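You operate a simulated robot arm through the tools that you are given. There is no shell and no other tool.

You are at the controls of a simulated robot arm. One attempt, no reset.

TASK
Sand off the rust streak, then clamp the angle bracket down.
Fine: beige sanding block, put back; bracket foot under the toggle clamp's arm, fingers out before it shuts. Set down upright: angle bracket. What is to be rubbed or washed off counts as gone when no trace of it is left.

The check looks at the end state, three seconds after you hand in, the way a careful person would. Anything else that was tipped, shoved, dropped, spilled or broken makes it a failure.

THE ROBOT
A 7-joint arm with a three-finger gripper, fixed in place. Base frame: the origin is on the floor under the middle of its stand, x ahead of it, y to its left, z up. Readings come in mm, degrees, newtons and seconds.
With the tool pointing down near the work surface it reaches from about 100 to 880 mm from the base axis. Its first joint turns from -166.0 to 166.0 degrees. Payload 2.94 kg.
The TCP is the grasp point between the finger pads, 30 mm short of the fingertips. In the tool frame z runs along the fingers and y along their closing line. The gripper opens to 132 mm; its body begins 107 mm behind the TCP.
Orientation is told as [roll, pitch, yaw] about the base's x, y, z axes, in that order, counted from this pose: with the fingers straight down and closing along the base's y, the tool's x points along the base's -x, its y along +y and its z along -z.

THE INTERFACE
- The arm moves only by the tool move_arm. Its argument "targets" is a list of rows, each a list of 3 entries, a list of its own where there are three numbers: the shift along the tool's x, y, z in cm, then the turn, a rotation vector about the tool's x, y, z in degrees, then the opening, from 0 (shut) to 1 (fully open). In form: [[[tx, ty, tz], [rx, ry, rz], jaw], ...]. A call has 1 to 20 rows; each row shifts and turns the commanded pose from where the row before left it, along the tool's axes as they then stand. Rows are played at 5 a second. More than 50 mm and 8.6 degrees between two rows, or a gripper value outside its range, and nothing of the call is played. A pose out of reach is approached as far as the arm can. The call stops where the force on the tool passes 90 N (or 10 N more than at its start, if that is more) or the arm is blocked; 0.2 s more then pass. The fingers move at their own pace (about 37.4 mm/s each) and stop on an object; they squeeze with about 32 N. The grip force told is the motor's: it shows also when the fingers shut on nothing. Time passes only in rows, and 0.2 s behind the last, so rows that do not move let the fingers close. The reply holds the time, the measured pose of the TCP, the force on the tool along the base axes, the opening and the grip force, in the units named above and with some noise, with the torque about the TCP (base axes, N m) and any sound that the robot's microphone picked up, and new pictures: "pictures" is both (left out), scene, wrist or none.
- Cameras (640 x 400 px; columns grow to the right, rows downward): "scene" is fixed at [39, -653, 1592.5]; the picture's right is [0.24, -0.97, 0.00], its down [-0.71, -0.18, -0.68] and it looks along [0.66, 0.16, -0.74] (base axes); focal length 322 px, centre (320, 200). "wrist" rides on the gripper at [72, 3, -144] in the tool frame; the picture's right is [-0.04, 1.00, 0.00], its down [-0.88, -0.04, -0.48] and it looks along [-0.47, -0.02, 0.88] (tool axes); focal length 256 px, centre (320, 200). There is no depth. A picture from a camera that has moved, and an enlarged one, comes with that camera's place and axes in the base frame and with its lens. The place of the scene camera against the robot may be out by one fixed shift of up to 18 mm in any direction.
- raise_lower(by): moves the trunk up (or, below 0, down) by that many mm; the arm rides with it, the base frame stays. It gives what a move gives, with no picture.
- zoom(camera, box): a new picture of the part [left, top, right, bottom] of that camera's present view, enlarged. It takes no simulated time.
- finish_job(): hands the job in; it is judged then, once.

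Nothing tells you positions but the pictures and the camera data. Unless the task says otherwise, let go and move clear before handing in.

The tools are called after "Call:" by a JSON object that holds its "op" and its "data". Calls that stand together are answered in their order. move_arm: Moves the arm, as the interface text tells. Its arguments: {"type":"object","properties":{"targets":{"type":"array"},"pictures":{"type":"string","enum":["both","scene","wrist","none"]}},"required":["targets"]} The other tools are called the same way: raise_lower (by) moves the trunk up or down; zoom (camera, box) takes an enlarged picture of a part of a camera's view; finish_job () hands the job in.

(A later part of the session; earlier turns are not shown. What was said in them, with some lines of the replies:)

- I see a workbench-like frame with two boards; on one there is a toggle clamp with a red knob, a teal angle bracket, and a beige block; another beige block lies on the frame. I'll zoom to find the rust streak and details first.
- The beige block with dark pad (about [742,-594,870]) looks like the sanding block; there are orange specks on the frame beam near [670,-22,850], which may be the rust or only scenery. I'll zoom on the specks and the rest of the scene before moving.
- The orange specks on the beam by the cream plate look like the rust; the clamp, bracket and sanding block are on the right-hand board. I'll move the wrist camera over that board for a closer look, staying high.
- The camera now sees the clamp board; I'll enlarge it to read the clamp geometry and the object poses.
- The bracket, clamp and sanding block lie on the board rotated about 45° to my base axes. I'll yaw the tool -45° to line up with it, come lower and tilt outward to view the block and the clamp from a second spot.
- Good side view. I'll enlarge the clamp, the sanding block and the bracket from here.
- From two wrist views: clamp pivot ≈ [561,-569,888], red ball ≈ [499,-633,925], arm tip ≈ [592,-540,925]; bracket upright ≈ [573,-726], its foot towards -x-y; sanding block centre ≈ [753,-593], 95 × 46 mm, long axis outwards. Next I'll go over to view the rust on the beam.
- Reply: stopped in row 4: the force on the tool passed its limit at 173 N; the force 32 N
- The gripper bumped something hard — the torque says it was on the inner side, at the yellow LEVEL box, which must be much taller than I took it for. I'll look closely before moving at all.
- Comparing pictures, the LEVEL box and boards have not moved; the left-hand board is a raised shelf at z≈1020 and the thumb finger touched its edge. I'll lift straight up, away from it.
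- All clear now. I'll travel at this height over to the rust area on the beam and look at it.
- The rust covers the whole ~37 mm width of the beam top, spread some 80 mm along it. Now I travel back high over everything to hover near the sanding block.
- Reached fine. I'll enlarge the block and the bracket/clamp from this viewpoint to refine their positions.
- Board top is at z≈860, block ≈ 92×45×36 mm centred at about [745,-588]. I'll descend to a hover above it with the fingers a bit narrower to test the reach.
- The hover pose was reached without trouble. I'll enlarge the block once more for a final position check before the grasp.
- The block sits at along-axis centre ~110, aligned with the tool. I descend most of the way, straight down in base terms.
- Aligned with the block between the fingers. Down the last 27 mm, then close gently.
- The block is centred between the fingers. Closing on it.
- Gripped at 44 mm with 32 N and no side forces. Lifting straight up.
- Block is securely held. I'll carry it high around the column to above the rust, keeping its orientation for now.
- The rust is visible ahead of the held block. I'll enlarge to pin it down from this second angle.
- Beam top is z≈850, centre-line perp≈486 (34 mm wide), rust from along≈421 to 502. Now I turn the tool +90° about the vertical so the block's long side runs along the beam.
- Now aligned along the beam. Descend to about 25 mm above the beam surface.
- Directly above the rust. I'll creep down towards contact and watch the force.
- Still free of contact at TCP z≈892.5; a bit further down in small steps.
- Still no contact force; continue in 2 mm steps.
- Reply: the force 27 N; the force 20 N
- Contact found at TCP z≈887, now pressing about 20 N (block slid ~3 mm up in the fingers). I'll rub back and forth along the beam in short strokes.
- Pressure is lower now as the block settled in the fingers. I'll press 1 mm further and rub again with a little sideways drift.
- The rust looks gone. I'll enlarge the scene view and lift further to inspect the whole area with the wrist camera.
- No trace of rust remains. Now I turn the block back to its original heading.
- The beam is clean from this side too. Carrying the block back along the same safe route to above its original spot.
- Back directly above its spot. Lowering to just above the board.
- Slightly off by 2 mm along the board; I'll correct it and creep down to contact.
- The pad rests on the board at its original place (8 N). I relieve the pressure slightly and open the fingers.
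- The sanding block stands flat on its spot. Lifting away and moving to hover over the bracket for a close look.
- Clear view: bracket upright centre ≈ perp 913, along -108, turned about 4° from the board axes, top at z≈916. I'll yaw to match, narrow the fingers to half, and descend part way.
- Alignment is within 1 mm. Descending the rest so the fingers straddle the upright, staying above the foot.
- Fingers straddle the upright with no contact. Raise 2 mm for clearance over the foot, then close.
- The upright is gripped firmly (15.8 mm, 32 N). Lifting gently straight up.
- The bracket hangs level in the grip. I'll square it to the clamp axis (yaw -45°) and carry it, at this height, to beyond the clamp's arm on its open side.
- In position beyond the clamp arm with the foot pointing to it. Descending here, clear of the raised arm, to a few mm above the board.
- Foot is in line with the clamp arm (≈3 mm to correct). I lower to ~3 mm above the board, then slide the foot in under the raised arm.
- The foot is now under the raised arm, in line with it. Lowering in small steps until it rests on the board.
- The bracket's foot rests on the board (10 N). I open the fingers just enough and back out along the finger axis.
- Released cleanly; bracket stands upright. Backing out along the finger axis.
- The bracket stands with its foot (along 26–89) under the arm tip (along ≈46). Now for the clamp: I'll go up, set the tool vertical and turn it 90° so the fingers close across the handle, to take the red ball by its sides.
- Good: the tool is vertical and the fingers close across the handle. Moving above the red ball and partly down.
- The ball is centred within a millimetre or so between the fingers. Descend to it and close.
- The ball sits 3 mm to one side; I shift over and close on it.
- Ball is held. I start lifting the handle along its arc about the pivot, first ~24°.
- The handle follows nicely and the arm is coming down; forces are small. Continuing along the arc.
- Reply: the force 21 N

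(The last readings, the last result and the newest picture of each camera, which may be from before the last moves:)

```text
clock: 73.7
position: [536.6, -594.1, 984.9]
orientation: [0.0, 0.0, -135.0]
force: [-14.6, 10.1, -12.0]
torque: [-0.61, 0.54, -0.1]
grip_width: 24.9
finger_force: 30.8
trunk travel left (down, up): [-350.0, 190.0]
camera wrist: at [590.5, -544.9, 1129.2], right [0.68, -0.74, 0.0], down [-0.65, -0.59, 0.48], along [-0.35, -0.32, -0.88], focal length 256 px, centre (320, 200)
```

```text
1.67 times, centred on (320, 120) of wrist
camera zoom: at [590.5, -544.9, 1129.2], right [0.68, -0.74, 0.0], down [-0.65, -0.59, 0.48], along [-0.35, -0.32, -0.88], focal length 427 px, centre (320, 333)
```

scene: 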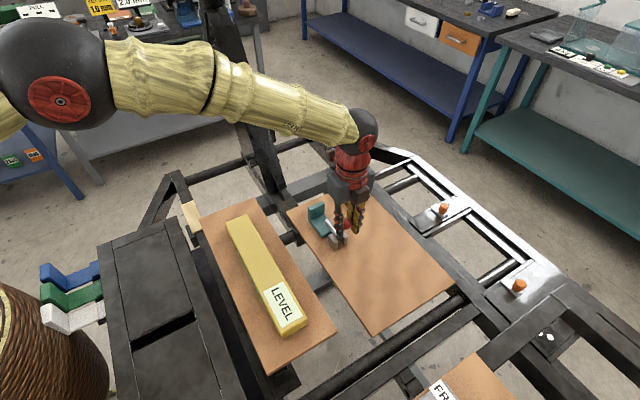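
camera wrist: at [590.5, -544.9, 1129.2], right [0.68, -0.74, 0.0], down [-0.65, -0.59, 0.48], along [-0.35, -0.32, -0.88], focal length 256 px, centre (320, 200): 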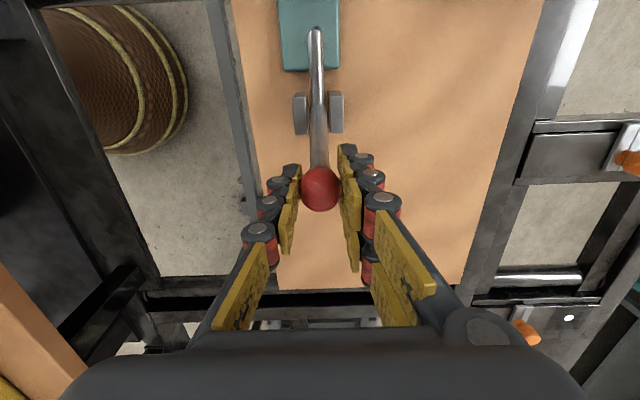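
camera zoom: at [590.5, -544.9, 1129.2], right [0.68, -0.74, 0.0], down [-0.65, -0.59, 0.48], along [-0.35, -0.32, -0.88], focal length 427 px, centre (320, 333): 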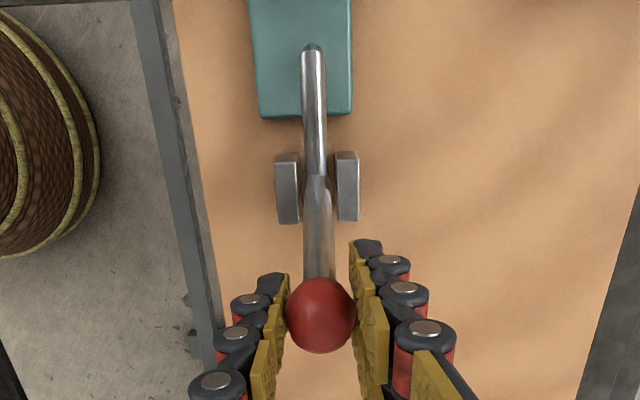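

The arm is over the foot now. There is a slight side strain (~17 N), so I ease 1.5 mm inward while continuing.

Call:
{"op": "move_arm", "data": {"targets": [[[0.95, -0.08, -0.26], [0, 0, 0], 0.1], [[0.98, -0.08, -0.15], [0, 0, 0], 0.1]], "pictures": "both"}}

Call:
{"op": "zoom", "data": {"camera": "scene", "box": [290, 150, 430, 270]}}

Call:
{"op": "zoom", "data": {"camera": "wrist", "box": [220, 0, 420, 240]}}

```text
clock: 74.3
position: [546.1, -586.0, 988.1]
orientation: [-0.1, 0.1, -135.2]
force: [-35.1, -19.7, -26.1]
torque: [-0.09, 0.09, 0.1]
grip_width: 25.3
finger_force: 45.9
trunk travel left (down, up): [-350.0, 190.0]
camera wrist: at [598.9, -537.0, 1131.5], right [0.67, -0.74, 0.0], down [-0.65, -0.59, 0.48], along [-0.35, -0.32, -0.88], focal length 256 px, centre (320, 200)
```

scene: 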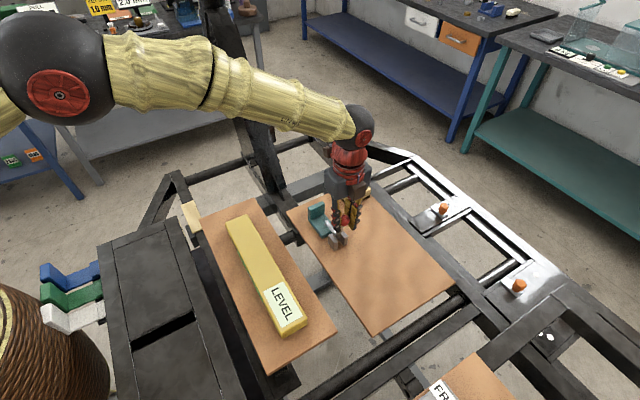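
wrist: 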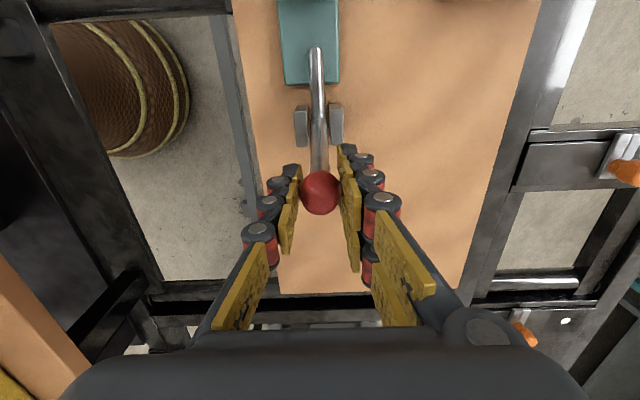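

```text
3.33 times, centred on (360, 210) of scene
camera zoom: at [39.0, -653.0, 1592.5], right [0.24, -0.97, 0.0], down [-0.71, -0.18, -0.68], along [0.66, 0.16, -0.74], focal length 1075 px, centre (187, 167)
```

zoom: 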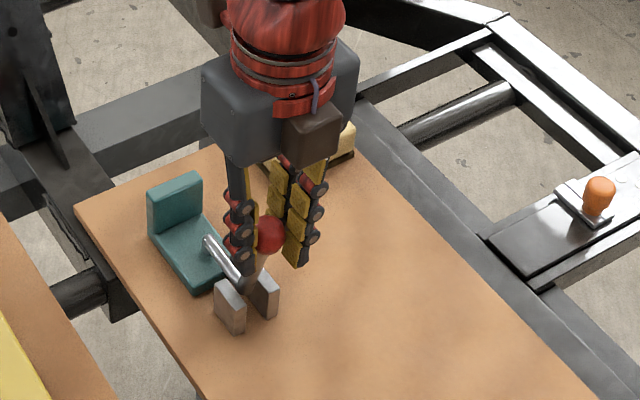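

```text
1.67 times, centred on (320, 120) of wrist
camera zoom: at [598.9, -537.0, 1131.5], right [0.67, -0.74, 0.0], down [-0.65, -0.59, 0.48], along [-0.35, -0.32, -0.88], focal length 427 px, centre (320, 333)
```

zoom: 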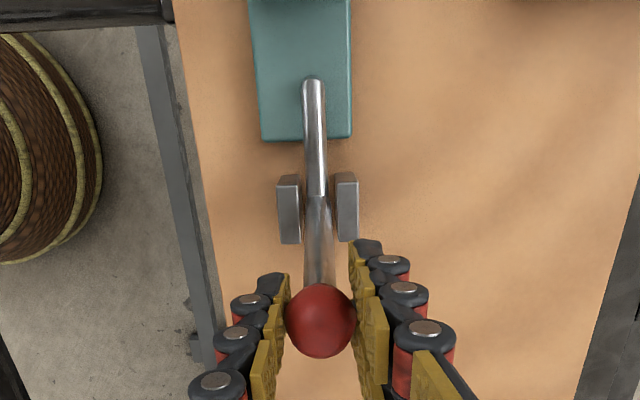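

Resistance along the push rose to ~39 N: the arm tip seems to have met the foot. Let me look closely before pressing further.

Call:
{"op": "zoom", "data": {"camera": "scene", "box": [310, 190, 390, 255]}}

Call:
{"op": "zoom", "data": {"camera": "wrist", "box": [270, 0, 370, 150]}}

```text
6.15 times, centred on (350, 222) of scene
camera zoom: at [39.0, -653.0, 1592.5], right [0.24, -0.97, 0.0], down [-0.71, -0.18, -0.68], along [0.66, 0.16, -0.74], focal length 1984 px, centre (135, 62)
```

zoom: 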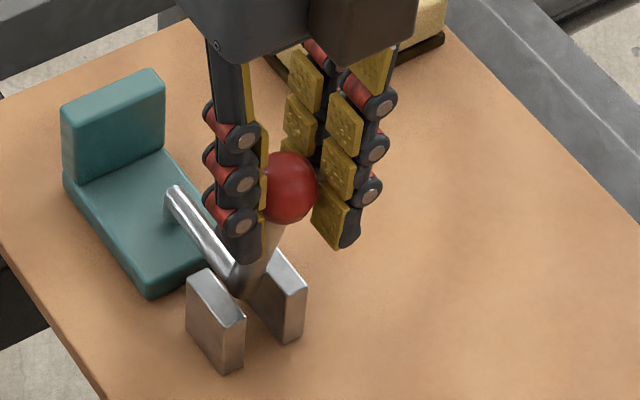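

```text
2.67 times, centred on (320, 75) of wrist
camera zoom: at [598.9, -537.0, 1131.5], right [0.67, -0.74, 0.0], down [-0.65, -0.59, 0.48], along [-0.35, -0.32, -0.88], focal length 683 px, centre (320, 533)
```

zoom: 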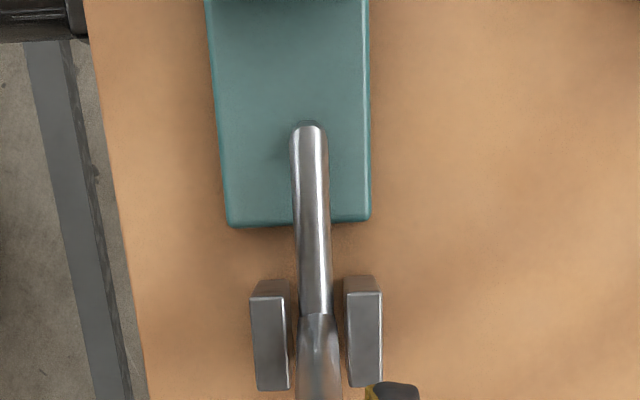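

The arm is flat with its tip down on the foot. I press a little more along the closing direction to see whether it locks.

Call:
{"op": "move_arm", "data": {"targets": [[[0.2, -0.05, 0.1], [0, 0, 0], 0.1], [[0.2, -0.05, 0.1], [0, 0, 0], 0.1], [[0, 0, 0], [0, 0, 0], 0.1]], "pictures": "scene"}}

Call:
{"op": "zoom", "data": {"camera": "scene", "box": [310, 190, 390, 255]}}

```text
clock: 75.1
position: [555.9, -577.0, 990.8]
orientation: [0.5, 0.0, -134.9]
force: [9.9, -9.5, 4.8]
torque: [-0.14, -0.11, 0.28]
grip_width: 21.7
finger_force: 5.8
trunk travel left (down, up): [-350.0, 190.0]
```

scene: 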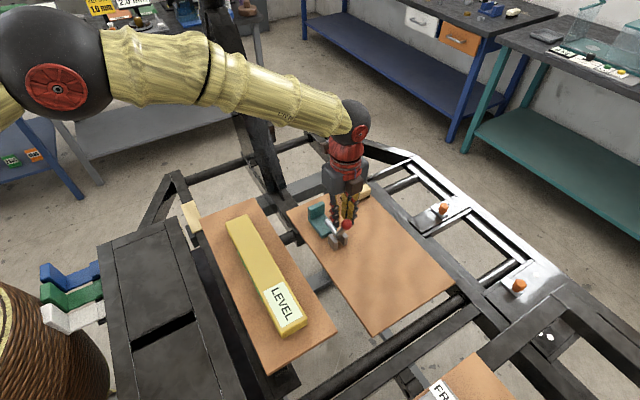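

```text
6.15 times, centred on (350, 222) of scene
camera zoom: at [39.0, -653.0, 1592.5], right [0.24, -0.97, 0.0], down [-0.71, -0.18, -0.68], along [0.66, 0.16, -0.74], focal length 1984 px, centre (135, 62)
```

zoom: 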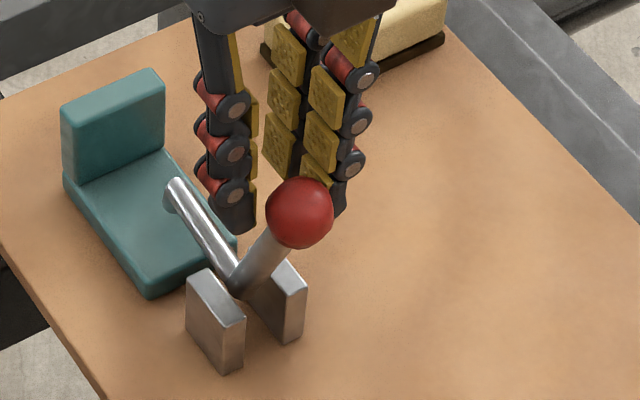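

The ball slipped out of the grip and the handle swung back a little — a straight push from behind with closed fingers will be better. First I open and lift clear.

Call:
{"op": "move_arm", "data": {"targets": [[[0, 0, 0], [0, 0, 0], 0.3], [[0, 0, 0], [0, 0, 0], 0.45], [[0, 0, 0], [0, 0, 0], 0.45], [[0, 0, -2.0], [0, 0, 0], 0.45], [[0, 0, -4.0], [0, 0, 0], 0.45], [[0, 0, -4.5], [0, 0, 0], 0.45]], "pictures": "both"}}

Call:
{"op": "zoom", "data": {"camera": "scene", "box": [310, 190, 390, 255]}}

Call:
{"op": "zoom", "data": {"camera": "wrist", "box": [240, 40, 400, 240]}}

```text
clock: 76.5
position: [552.8, -574.2, 1096.7]
orientation: [0.1, 0.1, -135.0]
force: [-0.2, 0.9, -0.6]
torque: [-0.01, -0.02, 0.04]
grip_width: 59.5
finger_force: 0.0
trunk travel left (down, up): [-350.0, 190.0]
camera wrist: at [605.6, -525.5, 1239.3], right [0.68, -0.74, 0.0], down [-0.65, -0.59, 0.48], along [-0.35, -0.32, -0.88], focal length 256 px, centre (320, 200)
```

scene: 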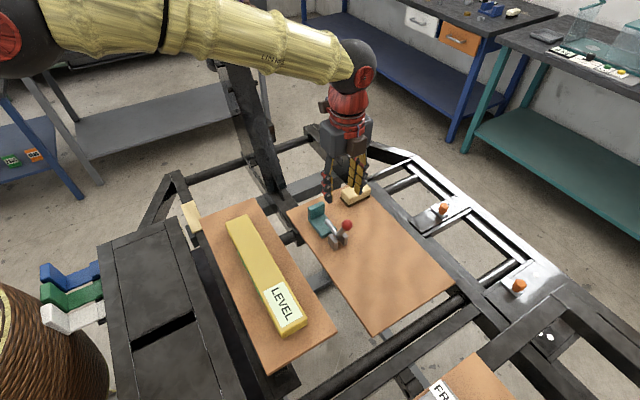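
wrist: 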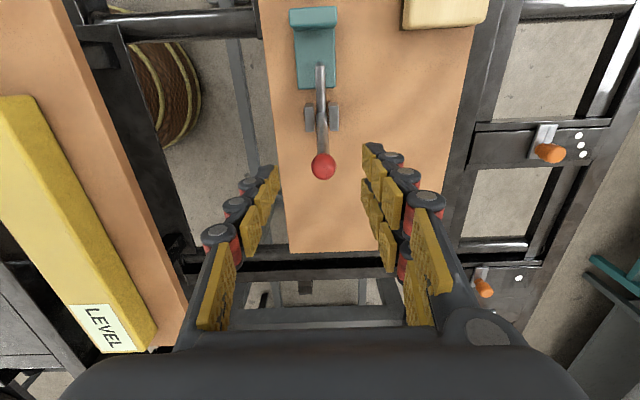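

```text
6.15 times, centred on (350, 222) of scene
camera zoom: at [39.0, -653.0, 1592.5], right [0.24, -0.97, 0.0], down [-0.71, -0.18, -0.68], along [0.66, 0.16, -0.74], focal length 1984 px, centre (135, 62)
```

zoom: 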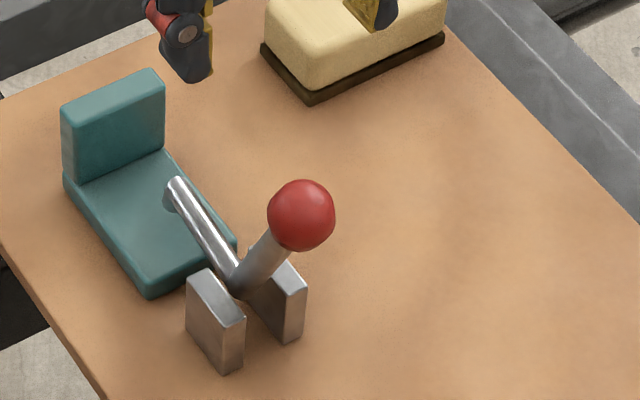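

```text
2.00 times, centred on (320, 140) of wrist
camera zoom: at [605.6, -525.5, 1239.3], right [0.68, -0.74, 0.0], down [-0.65, -0.59, 0.48], along [-0.35, -0.32, -0.88], focal length 512 px, centre (320, 320)
```

zoom: 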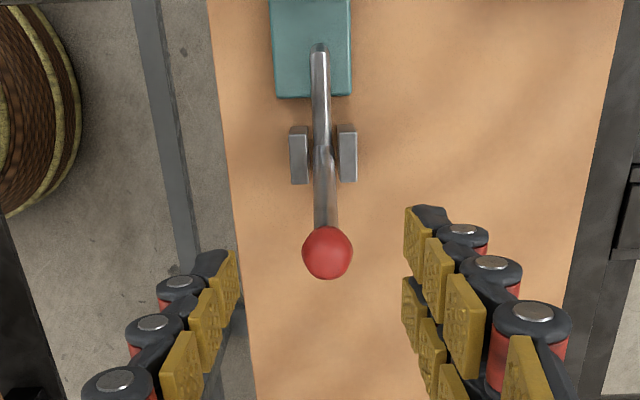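

The clamp is now about 90% closed and holds there by itself. I'll turn the tool back to yaw -45°, close the fingers, and go behind the ball to push it home.

Call:
{"op": "move_arm", "data": {"targets": [[[0, 0, 0], [0, 0, -7.5], 0.3], [[0, 0, 0], [0, 0, -7.5], 0.2], [[0, 0, 0], [0, 0, -7.5], 0.1], [[0, 0, 0], [0, 0, -7.5], 0.0], [[0, 0, 0], [0, 0, -7.5], 0.0], [[0, 0, 0], [0, 0, -7.5], 0.0], [[0, 0, 0], [0, 0, -7.5], 0.0], [[0, 0, 0], [0, 0, -7.5], 0.0], [[0, 0, 0], [0, 0, -7.5], 0.0], [[0, 0, 0], [0, 0, -7.5], 0.0], [[0, 0, 0], [0, 0, -7.5], 0.0], [[0, 0, 0], [0, 0, -7.5], 0.0], [[-0.1, -4.0, 0], [0, 0, 0], 0.0], [[-0.1, -4.0, 0], [0, 0, 0], 0.0]], "pictures": "both"}}

Call:
{"op": "zoom", "data": {"camera": "wrist", "box": [220, 60, 460, 240]}}

```text
clock: 79.5
position: [496.9, -634.6, 1093.2]
orientation: [0.0, -0.3, -44.9]
force: [-0.7, -0.4, 0.0]
torque: [0.04, -0.02, 0.0]
grip_width: 0.0
finger_force: 28.6
trunk travel left (down, up): [-350.0, 190.0]
camera wrist: at [448.0, -579.7, 1236.7], right [0.74, 0.68, 0.0], down [0.59, -0.65, 0.48], along [0.32, -0.35, -0.88], focal length 256 px, centre (320, 200)
```

scene: 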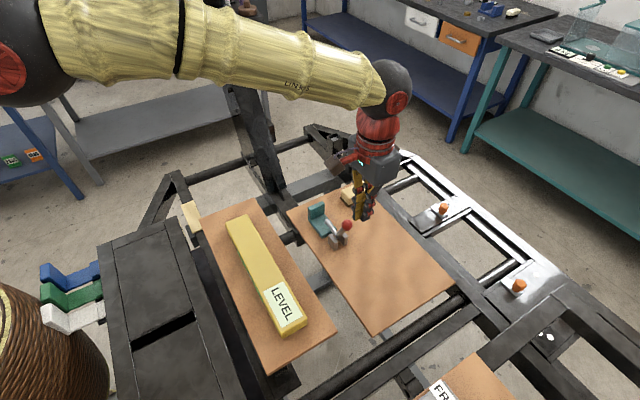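
wrist: 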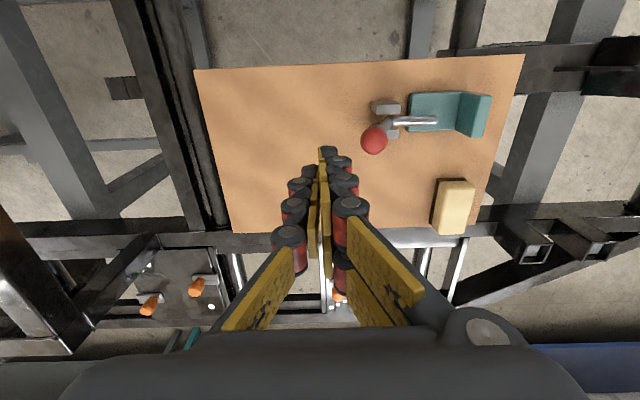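

```text
2.22 times, centred on (340, 150) of wrist
camera zoom: at [448.0, -579.7, 1236.7], right [0.74, 0.68, 0.0], down [0.59, -0.65, 0.48], along [0.32, -0.35, -0.88], focal length 569 px, centre (276, 311)
```

zoom: 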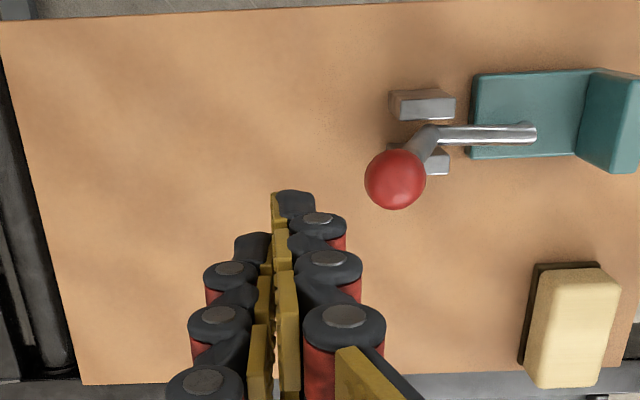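

Descend behind the ball with the closed fingers.

Call:
{"op": "move_arm", "data": {"targets": [[[0, 0, 3.5], [0, 0, 0], 0.0], [[0, 0, 3.5], [0, 0, 0], 0.0], [[0, 0, 3.5], [0, 0, 0], 0.0], [[0, 1.0, 0], [0, 0, 0], 0.0], [[0, 0, 0], [0, 0, 0], 0.0]], "pictures": "both"}}

Call:
{"op": "zoom", "data": {"camera": "wrist", "box": [240, 60, 560, 260]}}

Call:
{"op": "zoom", "data": {"camera": "scene", "box": [300, 170, 420, 270]}}

```text
clock: 80.7
position: [503.8, -625.3, 988.5]
orientation: [0.0, -0.3, -45.0]
force: [-0.6, -0.1, 0.0]
torque: [-0.05, 0.0, 0.02]
grip_width: 0.0
finger_force: 28.4
trunk travel left (down, up): [-350.0, 190.0]
camera wrist: at [454.7, -572.3, 1132.3], right [0.74, 0.68, 0.0], down [0.59, -0.65, 0.48], along [0.32, -0.35, -0.88], focal length 256 px, centre (320, 200)
```

scene: 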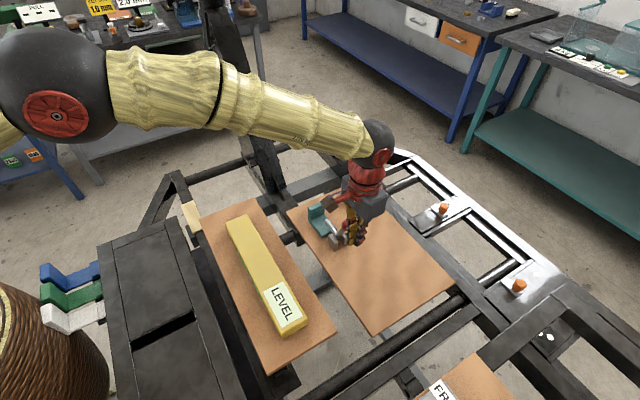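
wrist: 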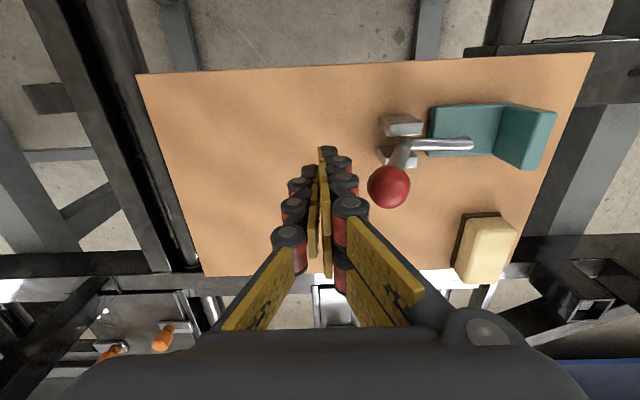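

```text
2.00 times, centred on (400, 160) of wrist
camera zoom: at [454.7, -572.3, 1132.3], right [0.74, 0.68, 0.0], down [0.59, -0.65, 0.48], along [0.32, -0.35, -0.88], focal length 512 px, centre (160, 280)
```

zoom: 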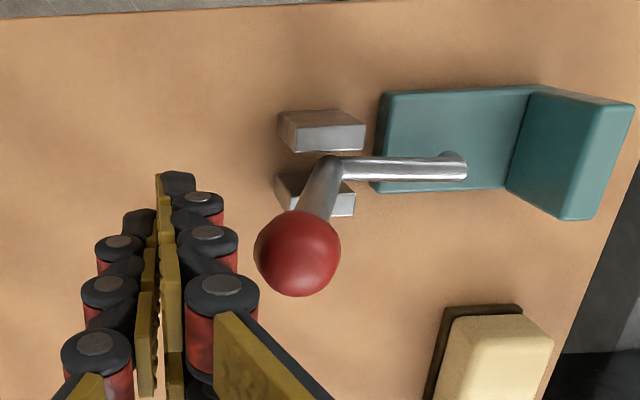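

```text
4.00 times, centred on (360, 220) of scene
camera zoom: at [39.0, -653.0, 1592.5], right [0.24, -0.97, 0.0], down [-0.71, -0.18, -0.68], along [0.66, 0.16, -0.74], focal length 1290 px, centre (160, 120)
```

zoom: 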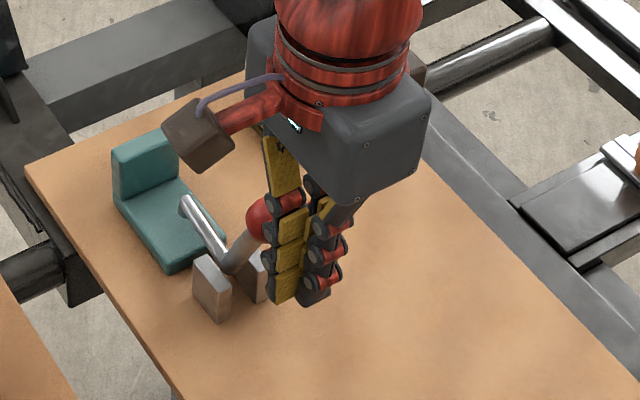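

Fingers are just behind the ball, in line with it. Pushing forward gently in small steps.

Call:
{"op": "move_arm", "data": {"targets": [[[0, 0.7, 0], [0, 0, 0], 0.0], [[0, 0.7, 0], [0, 0, 0], 0.0], [[0, 0.5, 0], [0, 0, 0], 0.0], [[0, 0, 0], [0, 0, 0], 0.0]], "pictures": "none"}}

Call:
{"op": "move_arm", "data": {"targets": [[[0, 0.5, 0], [0, 0, 0], 0.0], [[0, 0.4, 0], [0, 0, 0], 0.0], [[0, 0, 0], [0, 0, 0], 0.0]], "pictures": "both"}}

Call:
{"op": "zoom", "data": {"camera": "wrist", "box": [240, 60, 560, 260]}}

```text
clock: 81.7
position: [517.5, -614.0, 988.1]
orientation: [0.0, -0.3, -45.0]
force: [0.0, -0.4, 0.0]
torque: [0.01, -0.05, 0.0]
grip_width: 0.0
finger_force: 28.0
trunk travel left (down, up): [-350.0, 190.0]
```

```text
clock: 82.5
position: [524.1, -607.4, 989.7]
orientation: [0.1, -0.2, -44.9]
force: [-0.7, -0.5, 0.4]
torque: [0.0, 0.0, -0.04]
grip_width: 0.2
finger_force: 28.9
trunk travel left (down, up): [-350.0, 190.0]
camera wrist: at [474.4, -553.9, 1133.2], right [0.74, 0.68, 0.0], down [0.59, -0.65, 0.48], along [0.32, -0.35, -0.88], focal length 256 px, centre (320, 200)
```

scene: 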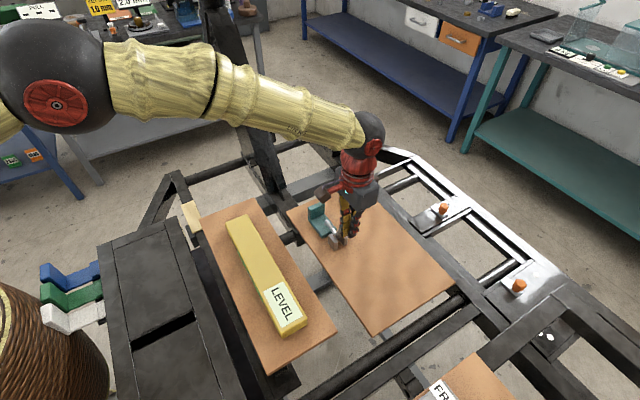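
wrist: 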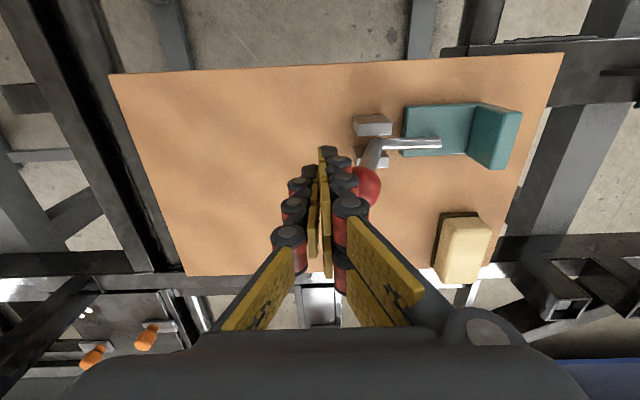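

```text
2.00 times, centred on (400, 160) of wrist
camera zoom: at [474.4, -553.9, 1133.2], right [0.74, 0.68, 0.0], down [0.59, -0.65, 0.48], along [0.32, -0.35, -0.88], focal length 512 px, centre (160, 280)
```

zoom: 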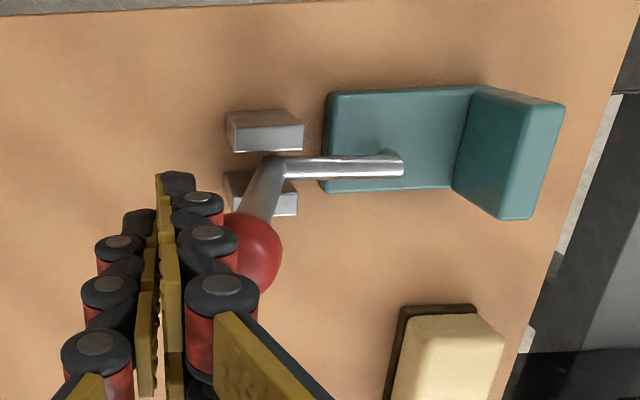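

The handle moves with little resistance. Continue in 3 mm steps watching for the force rise.

Call:
{"op": "move_arm", "data": {"targets": [[[0, 0.3, 0], [0, 0, 0], 0.0], [[0, 0.3, 0], [0, 0, 0], 0.0], [[0, 0, 0], [0, 0, 0], 0.0]], "pictures": "none"}}

Call:
{"op": "move_arm", "data": {"targets": [[[0, 0.3, 0], [0, 0, 0], 0.0], [[0, 0.2, 0], [0, 0, 0], 0.0], [[0, 0, 0], [0, 0, 0], 0.0]], "pictures": "both"}}

Call:
{"op": "zoom", "data": {"camera": "wrist", "box": [240, 60, 560, 260]}}

Call:
{"op": "zoom", "data": {"camera": "scene", "box": [310, 190, 390, 255]}}

```text
clock: 83.3
position: [526.3, -604.7, 988.9]
orientation: [0.0, -0.2, -45.0]
force: [-8.1, -6.2, 1.5]
torque: [0.01, 0.02, -0.02]
grip_width: 0.0
finger_force: 29.0
trunk travel left (down, up): [-350.0, 190.0]
```

```text
clock: 84.1
position: [526.7, -604.1, 990.4]
orientation: [0.0, -0.2, -45.0]
force: [-36.2, -31.8, 0.7]
torque: [-0.15, 0.14, 0.12]
grip_width: 0.0
finger_force: 28.9
trunk travel left (down, up): [-350.0, 190.0]
camera wrist: at [478.4, -550.2, 1133.3], right [0.74, 0.68, 0.0], down [0.59, -0.65, 0.48], along [0.32, -0.35, -0.88], focal length 256 px, centre (320, 200)
```

scene: 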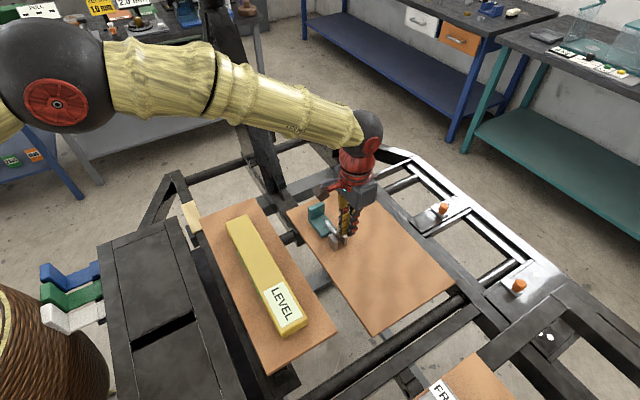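
wrist: 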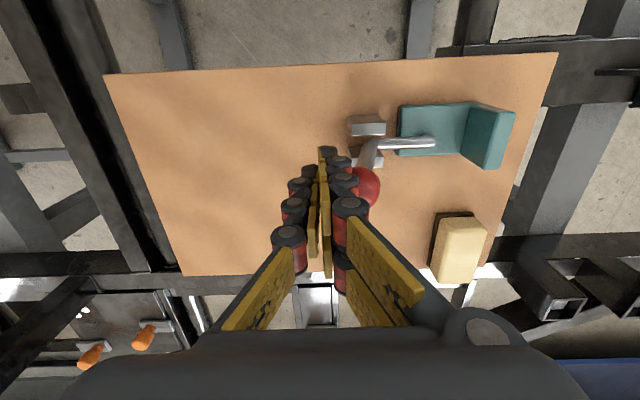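

```text
2.00 times, centred on (400, 160) of wrist
camera zoom: at [478.4, -550.2, 1133.3], right [0.74, 0.68, 0.0], down [0.59, -0.65, 0.48], along [0.32, -0.35, -0.88], focal length 512 px, centre (160, 280)
```

zoom: 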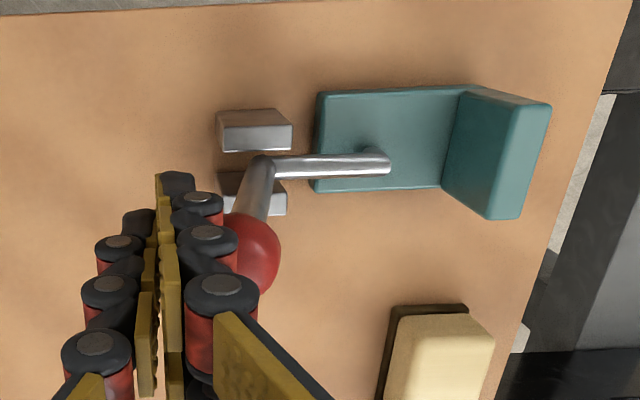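

```text
6.15 times, centred on (350, 222) of scene
camera zoom: at [39.0, -653.0, 1592.5], right [0.24, -0.97, 0.0], down [-0.71, -0.18, -0.68], along [0.66, 0.16, -0.74], focal length 1984 px, centre (135, 62)
```

zoom: 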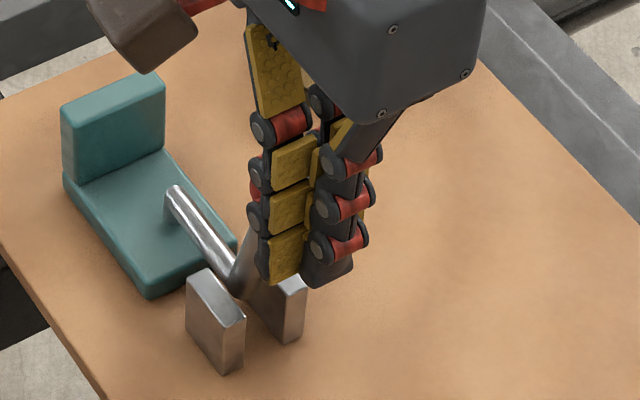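

Force rose to 48 N with hardly any motion: the arm tip is firmly on the foot. One slightly harder push, then I back off to see whether it stays shut.

Call:
{"op": "move_arm", "data": {"targets": [[[0, 0.15, 0], [0, 0, 0], 0.0], [[0, 0.1, 0], [0, 0, 0], 0.0], [[0, 0, 0], [0, 0, 0], 0.0], [[0, 0, 0], [0, 0, 0], 0.0]], "pictures": "none"}}

Call:
{"op": "move_arm", "data": {"targets": [[[0, -0.5, 0], [0, 0, 0], 0.0], [[0, -1.0, 0], [0, 0, 0], 0.0], [[0, -1.0, 0], [0, 0, 0], 0.0], [[0, -1.5, 0], [0, 0, 0], 0.0], [[0, 0, 0], [0, 0, 0], 0.0]], "pictures": "both"}}

Call:
{"op": "zoom", "data": {"camera": "wrist", "box": [280, 60, 560, 260]}}

Call:
{"op": "zoom", "data": {"camera": "scene", "box": [310, 190, 390, 255]}}

```text
clock: 85.1
position: [527.1, -604.0, 990.5]
orientation: [-0.1, -0.1, -45.0]
force: [-39.4, -35.7, 3.4]
torque: [-0.09, 0.12, 0.15]
grip_width: 0.0
finger_force: 28.5
trunk travel left (down, up): [-350.0, 190.0]
```

```text
clock: 86.3
position: [505.9, -626.0, 989.2]
orientation: [0.0, -0.2, -44.8]
force: [-0.3, -0.2, -0.3]
torque: [0.01, -0.03, -0.03]
grip_width: 0.0
finger_force: 28.8
trunk travel left (down, up): [-350.0, 190.0]
camera wrist: at [456.3, -571.9, 1132.3], right [0.74, 0.68, 0.0], down [0.59, -0.65, 0.48], along [0.32, -0.35, -0.88], focal length 256 px, centre (320, 200)
```

scene: 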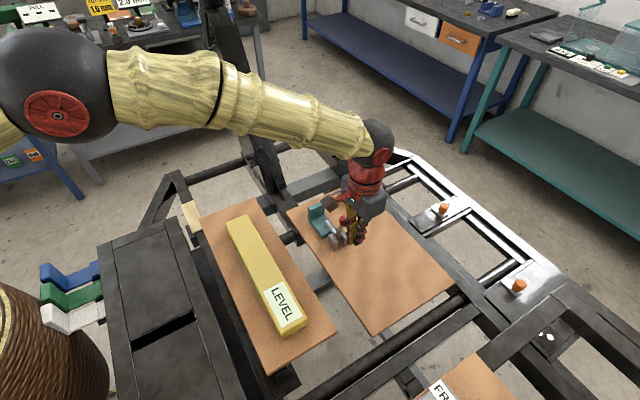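
wrist: 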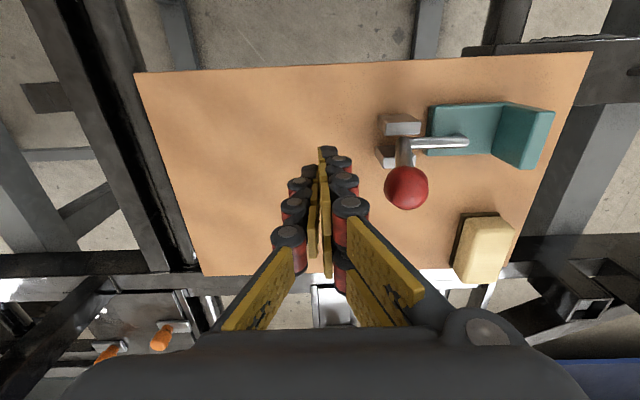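

```text
2.00 times, centred on (420, 160) of wrist
camera zoom: at [456.3, -571.9, 1132.3], right [0.74, 0.68, 0.0], down [0.59, -0.65, 0.48], along [0.32, -0.35, -0.88], focal length 512 px, centre (120, 280)
```

zoom: 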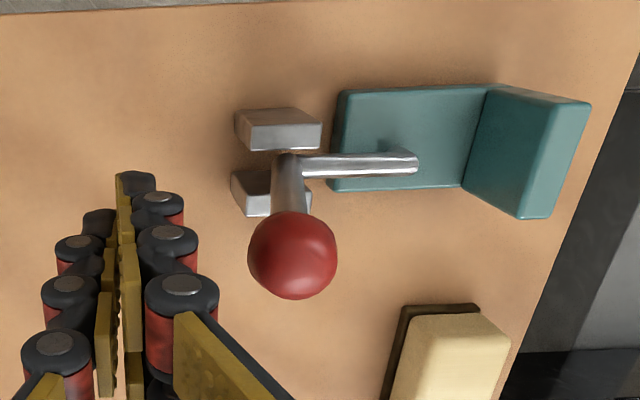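

```text
6.15 times, centred on (350, 222) of scene
camera zoom: at [39.0, -653.0, 1592.5], right [0.24, -0.97, 0.0], down [-0.71, -0.18, -0.68], along [0.66, 0.16, -0.74], focal length 1984 px, centre (135, 62)
```

zoom: 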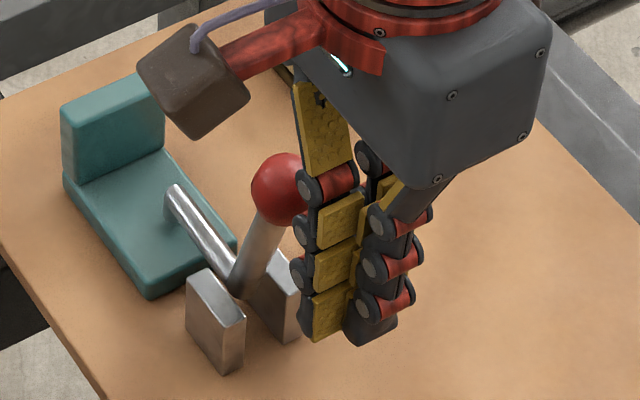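

The arm stays down after I let go of it. I'll enlarge the tip/foot contact.

Call:
{"op": "zoom", "data": {"camera": "scene", "box": [320, 205, 350, 230]}}

Call:
{"op": "zoom", "data": {"camera": "wrist", "box": [420, 100, 500, 170]}}

```text
16.00 times, centred on (335, 218) of scene
camera zoom: at [39.0, -653.0, 1592.5], right [0.24, -0.97, 0.0], down [-0.71, -0.18, -0.68], along [0.66, 0.16, -0.74], focal length 5159 px, centre (80, -80)
```

zoom: 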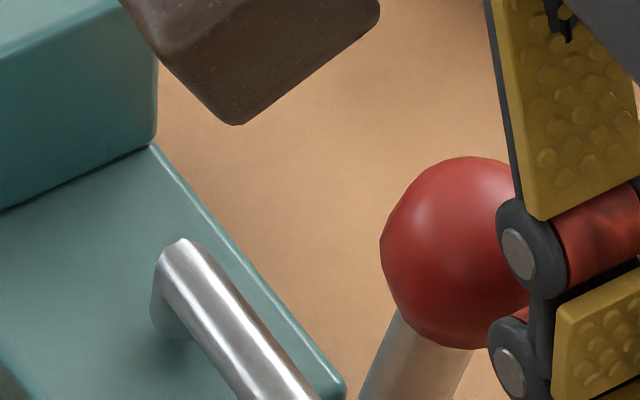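

```text
5.71 times, centred on (460, 135) of wrist
camera zoom: at [456.3, -571.9, 1132.3], right [0.74, 0.68, 0.0], down [0.59, -0.65, 0.48], along [0.32, -0.35, -0.88], focal length 1463 px, centre (-480, 571)
```

zoom: 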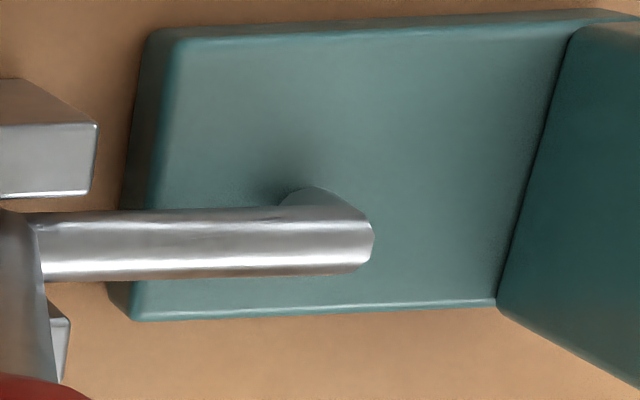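

The tip sits squarely on the foot with a contact shadow. I lift away, wait a moment, and check that everything stays put.

Call:
{"op": "move_arm", "data": {"targets": [[[0, -1.0, -2.0], [0, 0, 0], 0.0], [[0, 0, -4.0], [0, 0, 0], 0.0], [[0, 0, -4.5], [0, 0, 0], 0.0], [[0, 0, -4.5], [0, 0, 0], 0.0], [[0, 0, 0], [0, 0, 0], 0.0], [[0, 0, 0], [0, 0, 0], 0.0], [[0, 0, 0], [0, 0, 0], 0.0], [[0, 0, 0], [0, 0, 0], 0.0], [[0, 0, 0], [0, 0, 0], 0.0], [[0, 0, 0], [0, 0, 0], 0.0], [[0, 0, 0], [0, 0, 0], 0.0], [[0, 0, 0], [0, 0, 0], 0.0]], "pictures": "both"}}

Call:
{"op": "zoom", "data": {"camera": "scene", "box": [310, 190, 390, 255]}}

Call:
{"op": "zoom", "data": {"camera": "wrist", "box": [320, 40, 560, 240]}}

```text
clock: 88.9
position: [499.5, -632.9, 1140.6]
orientation: [0.0, -0.1, -45.0]
force: [0.2, -0.5, -0.5]
torque: [0.0, -0.02, 0.0]
grip_width: 0.1
finger_force: 28.1
trunk travel left (down, up): [-350.0, 190.0]
camera wrist: at [450.2, -578.8, 1283.4], right [0.74, 0.68, 0.0], down [0.59, -0.65, 0.48], along [0.32, -0.35, -0.88], focal length 256 px, centre (320, 200)
```

scene: 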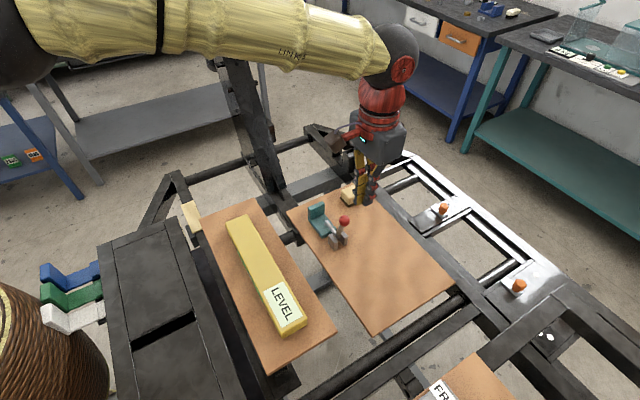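
wrist: 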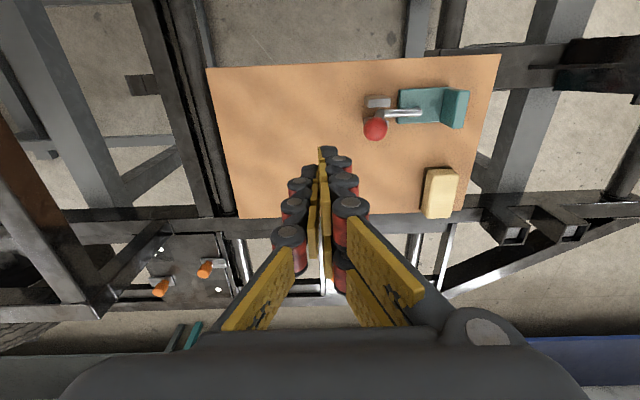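

```text
6.15 times, centred on (350, 222) of scene
camera zoom: at [39.0, -653.0, 1592.5], right [0.24, -0.97, 0.0], down [-0.71, -0.18, -0.68], along [0.66, 0.16, -0.74], focal length 1984 px, centre (135, 62)
```

zoom: 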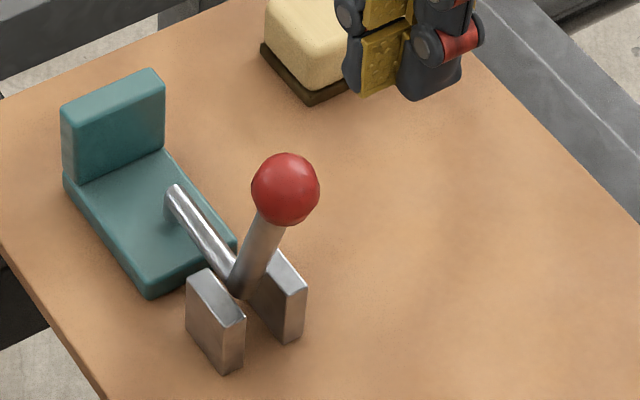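

```text
2.00 times, centred on (440, 140) of wrist
camera zoom: at [450.2, -578.8, 1283.4], right [0.74, 0.68, 0.0], down [0.59, -0.65, 0.48], along [0.32, -0.35, -0.88], focal length 512 px, centre (80, 320)
```

zoom: 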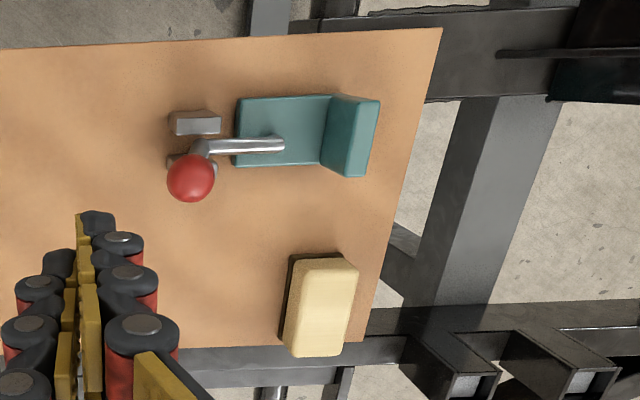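

Stable after a pause. I move the gripper further aside to get an unobstructed last look at the whole board.

Call:
{"op": "move_arm", "data": {"targets": [[[0.5, -3.5, -1.0], [0, 0, 0], 0.2], [[0.5, -3.5, -1.0], [0, 0, 0], 0.3], [[0.5, -3.5, -1.0], [0, 0, 0], 0.3], [[0.5, -3.5, -1.0], [0, 0, 0], 0.3], [[0, 0, 0], [0, 0, 0], 0.3], [[0, 0, 0], [0, 0, 0], 0.3], [[0, 0, 0], [0, 0, 0], 0.3], [[0, 0, 0], [0, 0, 0], 0.3], [[0, 0, 0], [0, 0, 0], 0.3]], "pictures": "both"}}

Call:
{"op": "zoom", "data": {"camera": "scene", "box": [280, 160, 460, 290]}}

Call:
{"op": "zoom", "data": {"camera": "scene", "box": [160, 110, 400, 260]}}

Call:
{"op": "zoom", "data": {"camera": "scene", "box": [160, 165, 240, 240]}}

```text
clock: 90.9
position: [385.9, -719.3, 1179.0]
orientation: [-0.1, -0.2, -45.1]
force: [0.1, 0.3, 0.2]
torque: [0.03, 0.01, -0.01]
grip_width: 39.6
finger_force: 0.2
trunk travel left (down, up): [-350.0, 190.0]
camera wrist: at [337.0, -665.2, 1322.1], right [0.74, 0.68, 0.0], down [0.59, -0.65, 0.48], along [0.32, -0.35, -0.88], focal length 256 px, centre (320, 200)
```

scene: 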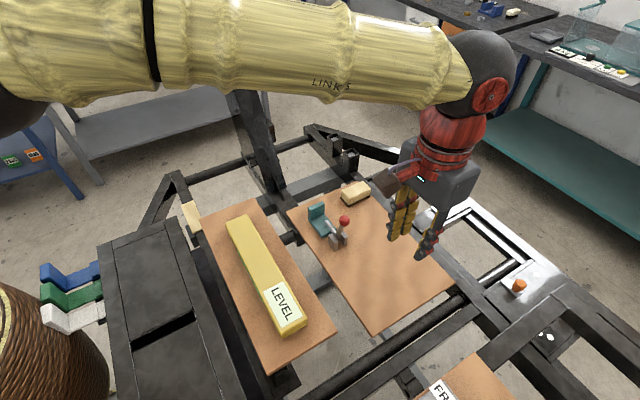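
wrist: 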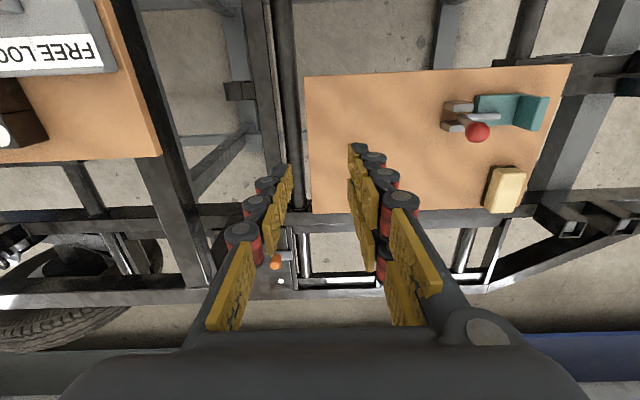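

```text
3.08 times, centred on (370, 225) of scene
camera zoom: at [39.0, -653.0, 1592.5], right [0.24, -0.97, 0.0], down [-0.71, -0.18, -0.68], along [0.66, 0.16, -0.74], focal length 992 px, centre (166, 123)
```

zoom: 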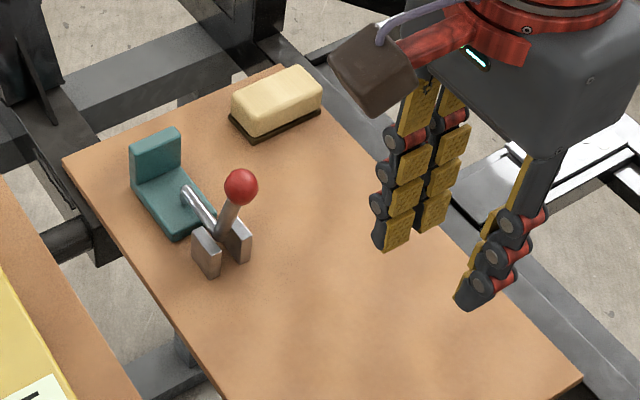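

```text
2.67 times, centred on (280, 185) of scene
camera zoom: at [39.0, -653.0, 1592.5], right [0.24, -0.97, 0.0], down [-0.71, -0.18, -0.68], along [0.66, 0.16, -0.74], focal length 860 px, centre (427, 240)
```

zoom: 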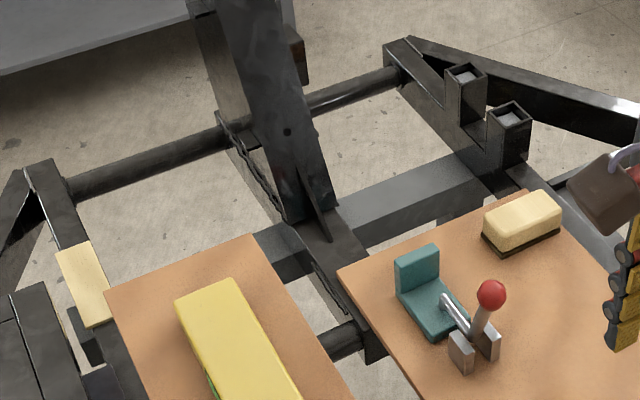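

```text
5.33 times, centred on (200, 202) of scene
camera zoom: at [39.0, -653.0, 1592.5], right [0.24, -0.97, 0.0], down [-0.71, -0.18, -0.68], along [0.66, 0.16, -0.74], focal length 1720 px, centre (960, 187)
```

zoom: 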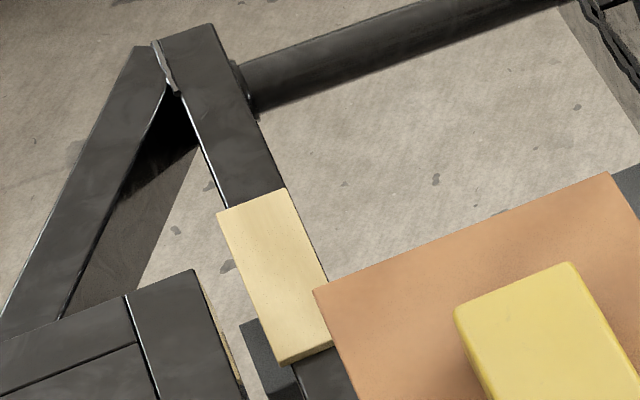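

The rust is gone with no trace left. The sanding block is back on its spot to within about 2 mm, and the LEVEL box and both boards match the first pictures. The bracket stands upright with its foot held under the clamp's arm, which has stayed down since I backed off. The gripper is clear of everything, so I'm handing in.

Call:
{"op": "finish_job", "data": {}}

```text
The job is handed in.
```

I've handed the job in: the rust is sanded off and the angle bracket is clamped down. The result of the check hasn't come back.

- **Rust:** I rubbed the patch on the beam with the sanding block. No trace showed from the scene camera or from two wrist-camera angles.
- **Sanding block:** it is back on its original spot, flat and in the same direction. Comparing pictures, it is within about 2 mm of where it started.
- **Bracket:** it stands upright with its foot under the clamp's arm. I opened the fingers and backed them out before closing the clamp.
- **Clamp:** the arm is down on the foot and stayed there for about 4 seconds after I let go. On the first try the ball slipped out of the grip, so I pushed the handle home from behind with closed fingers. I heard no click, so I can't say whether it has a latch or is simply holding by friction.

Early on, the gripper hit the edge of the raised board that holds the LEVEL box, with a force of 173 N. Pictures from before and after show neither the board nor the box moved.
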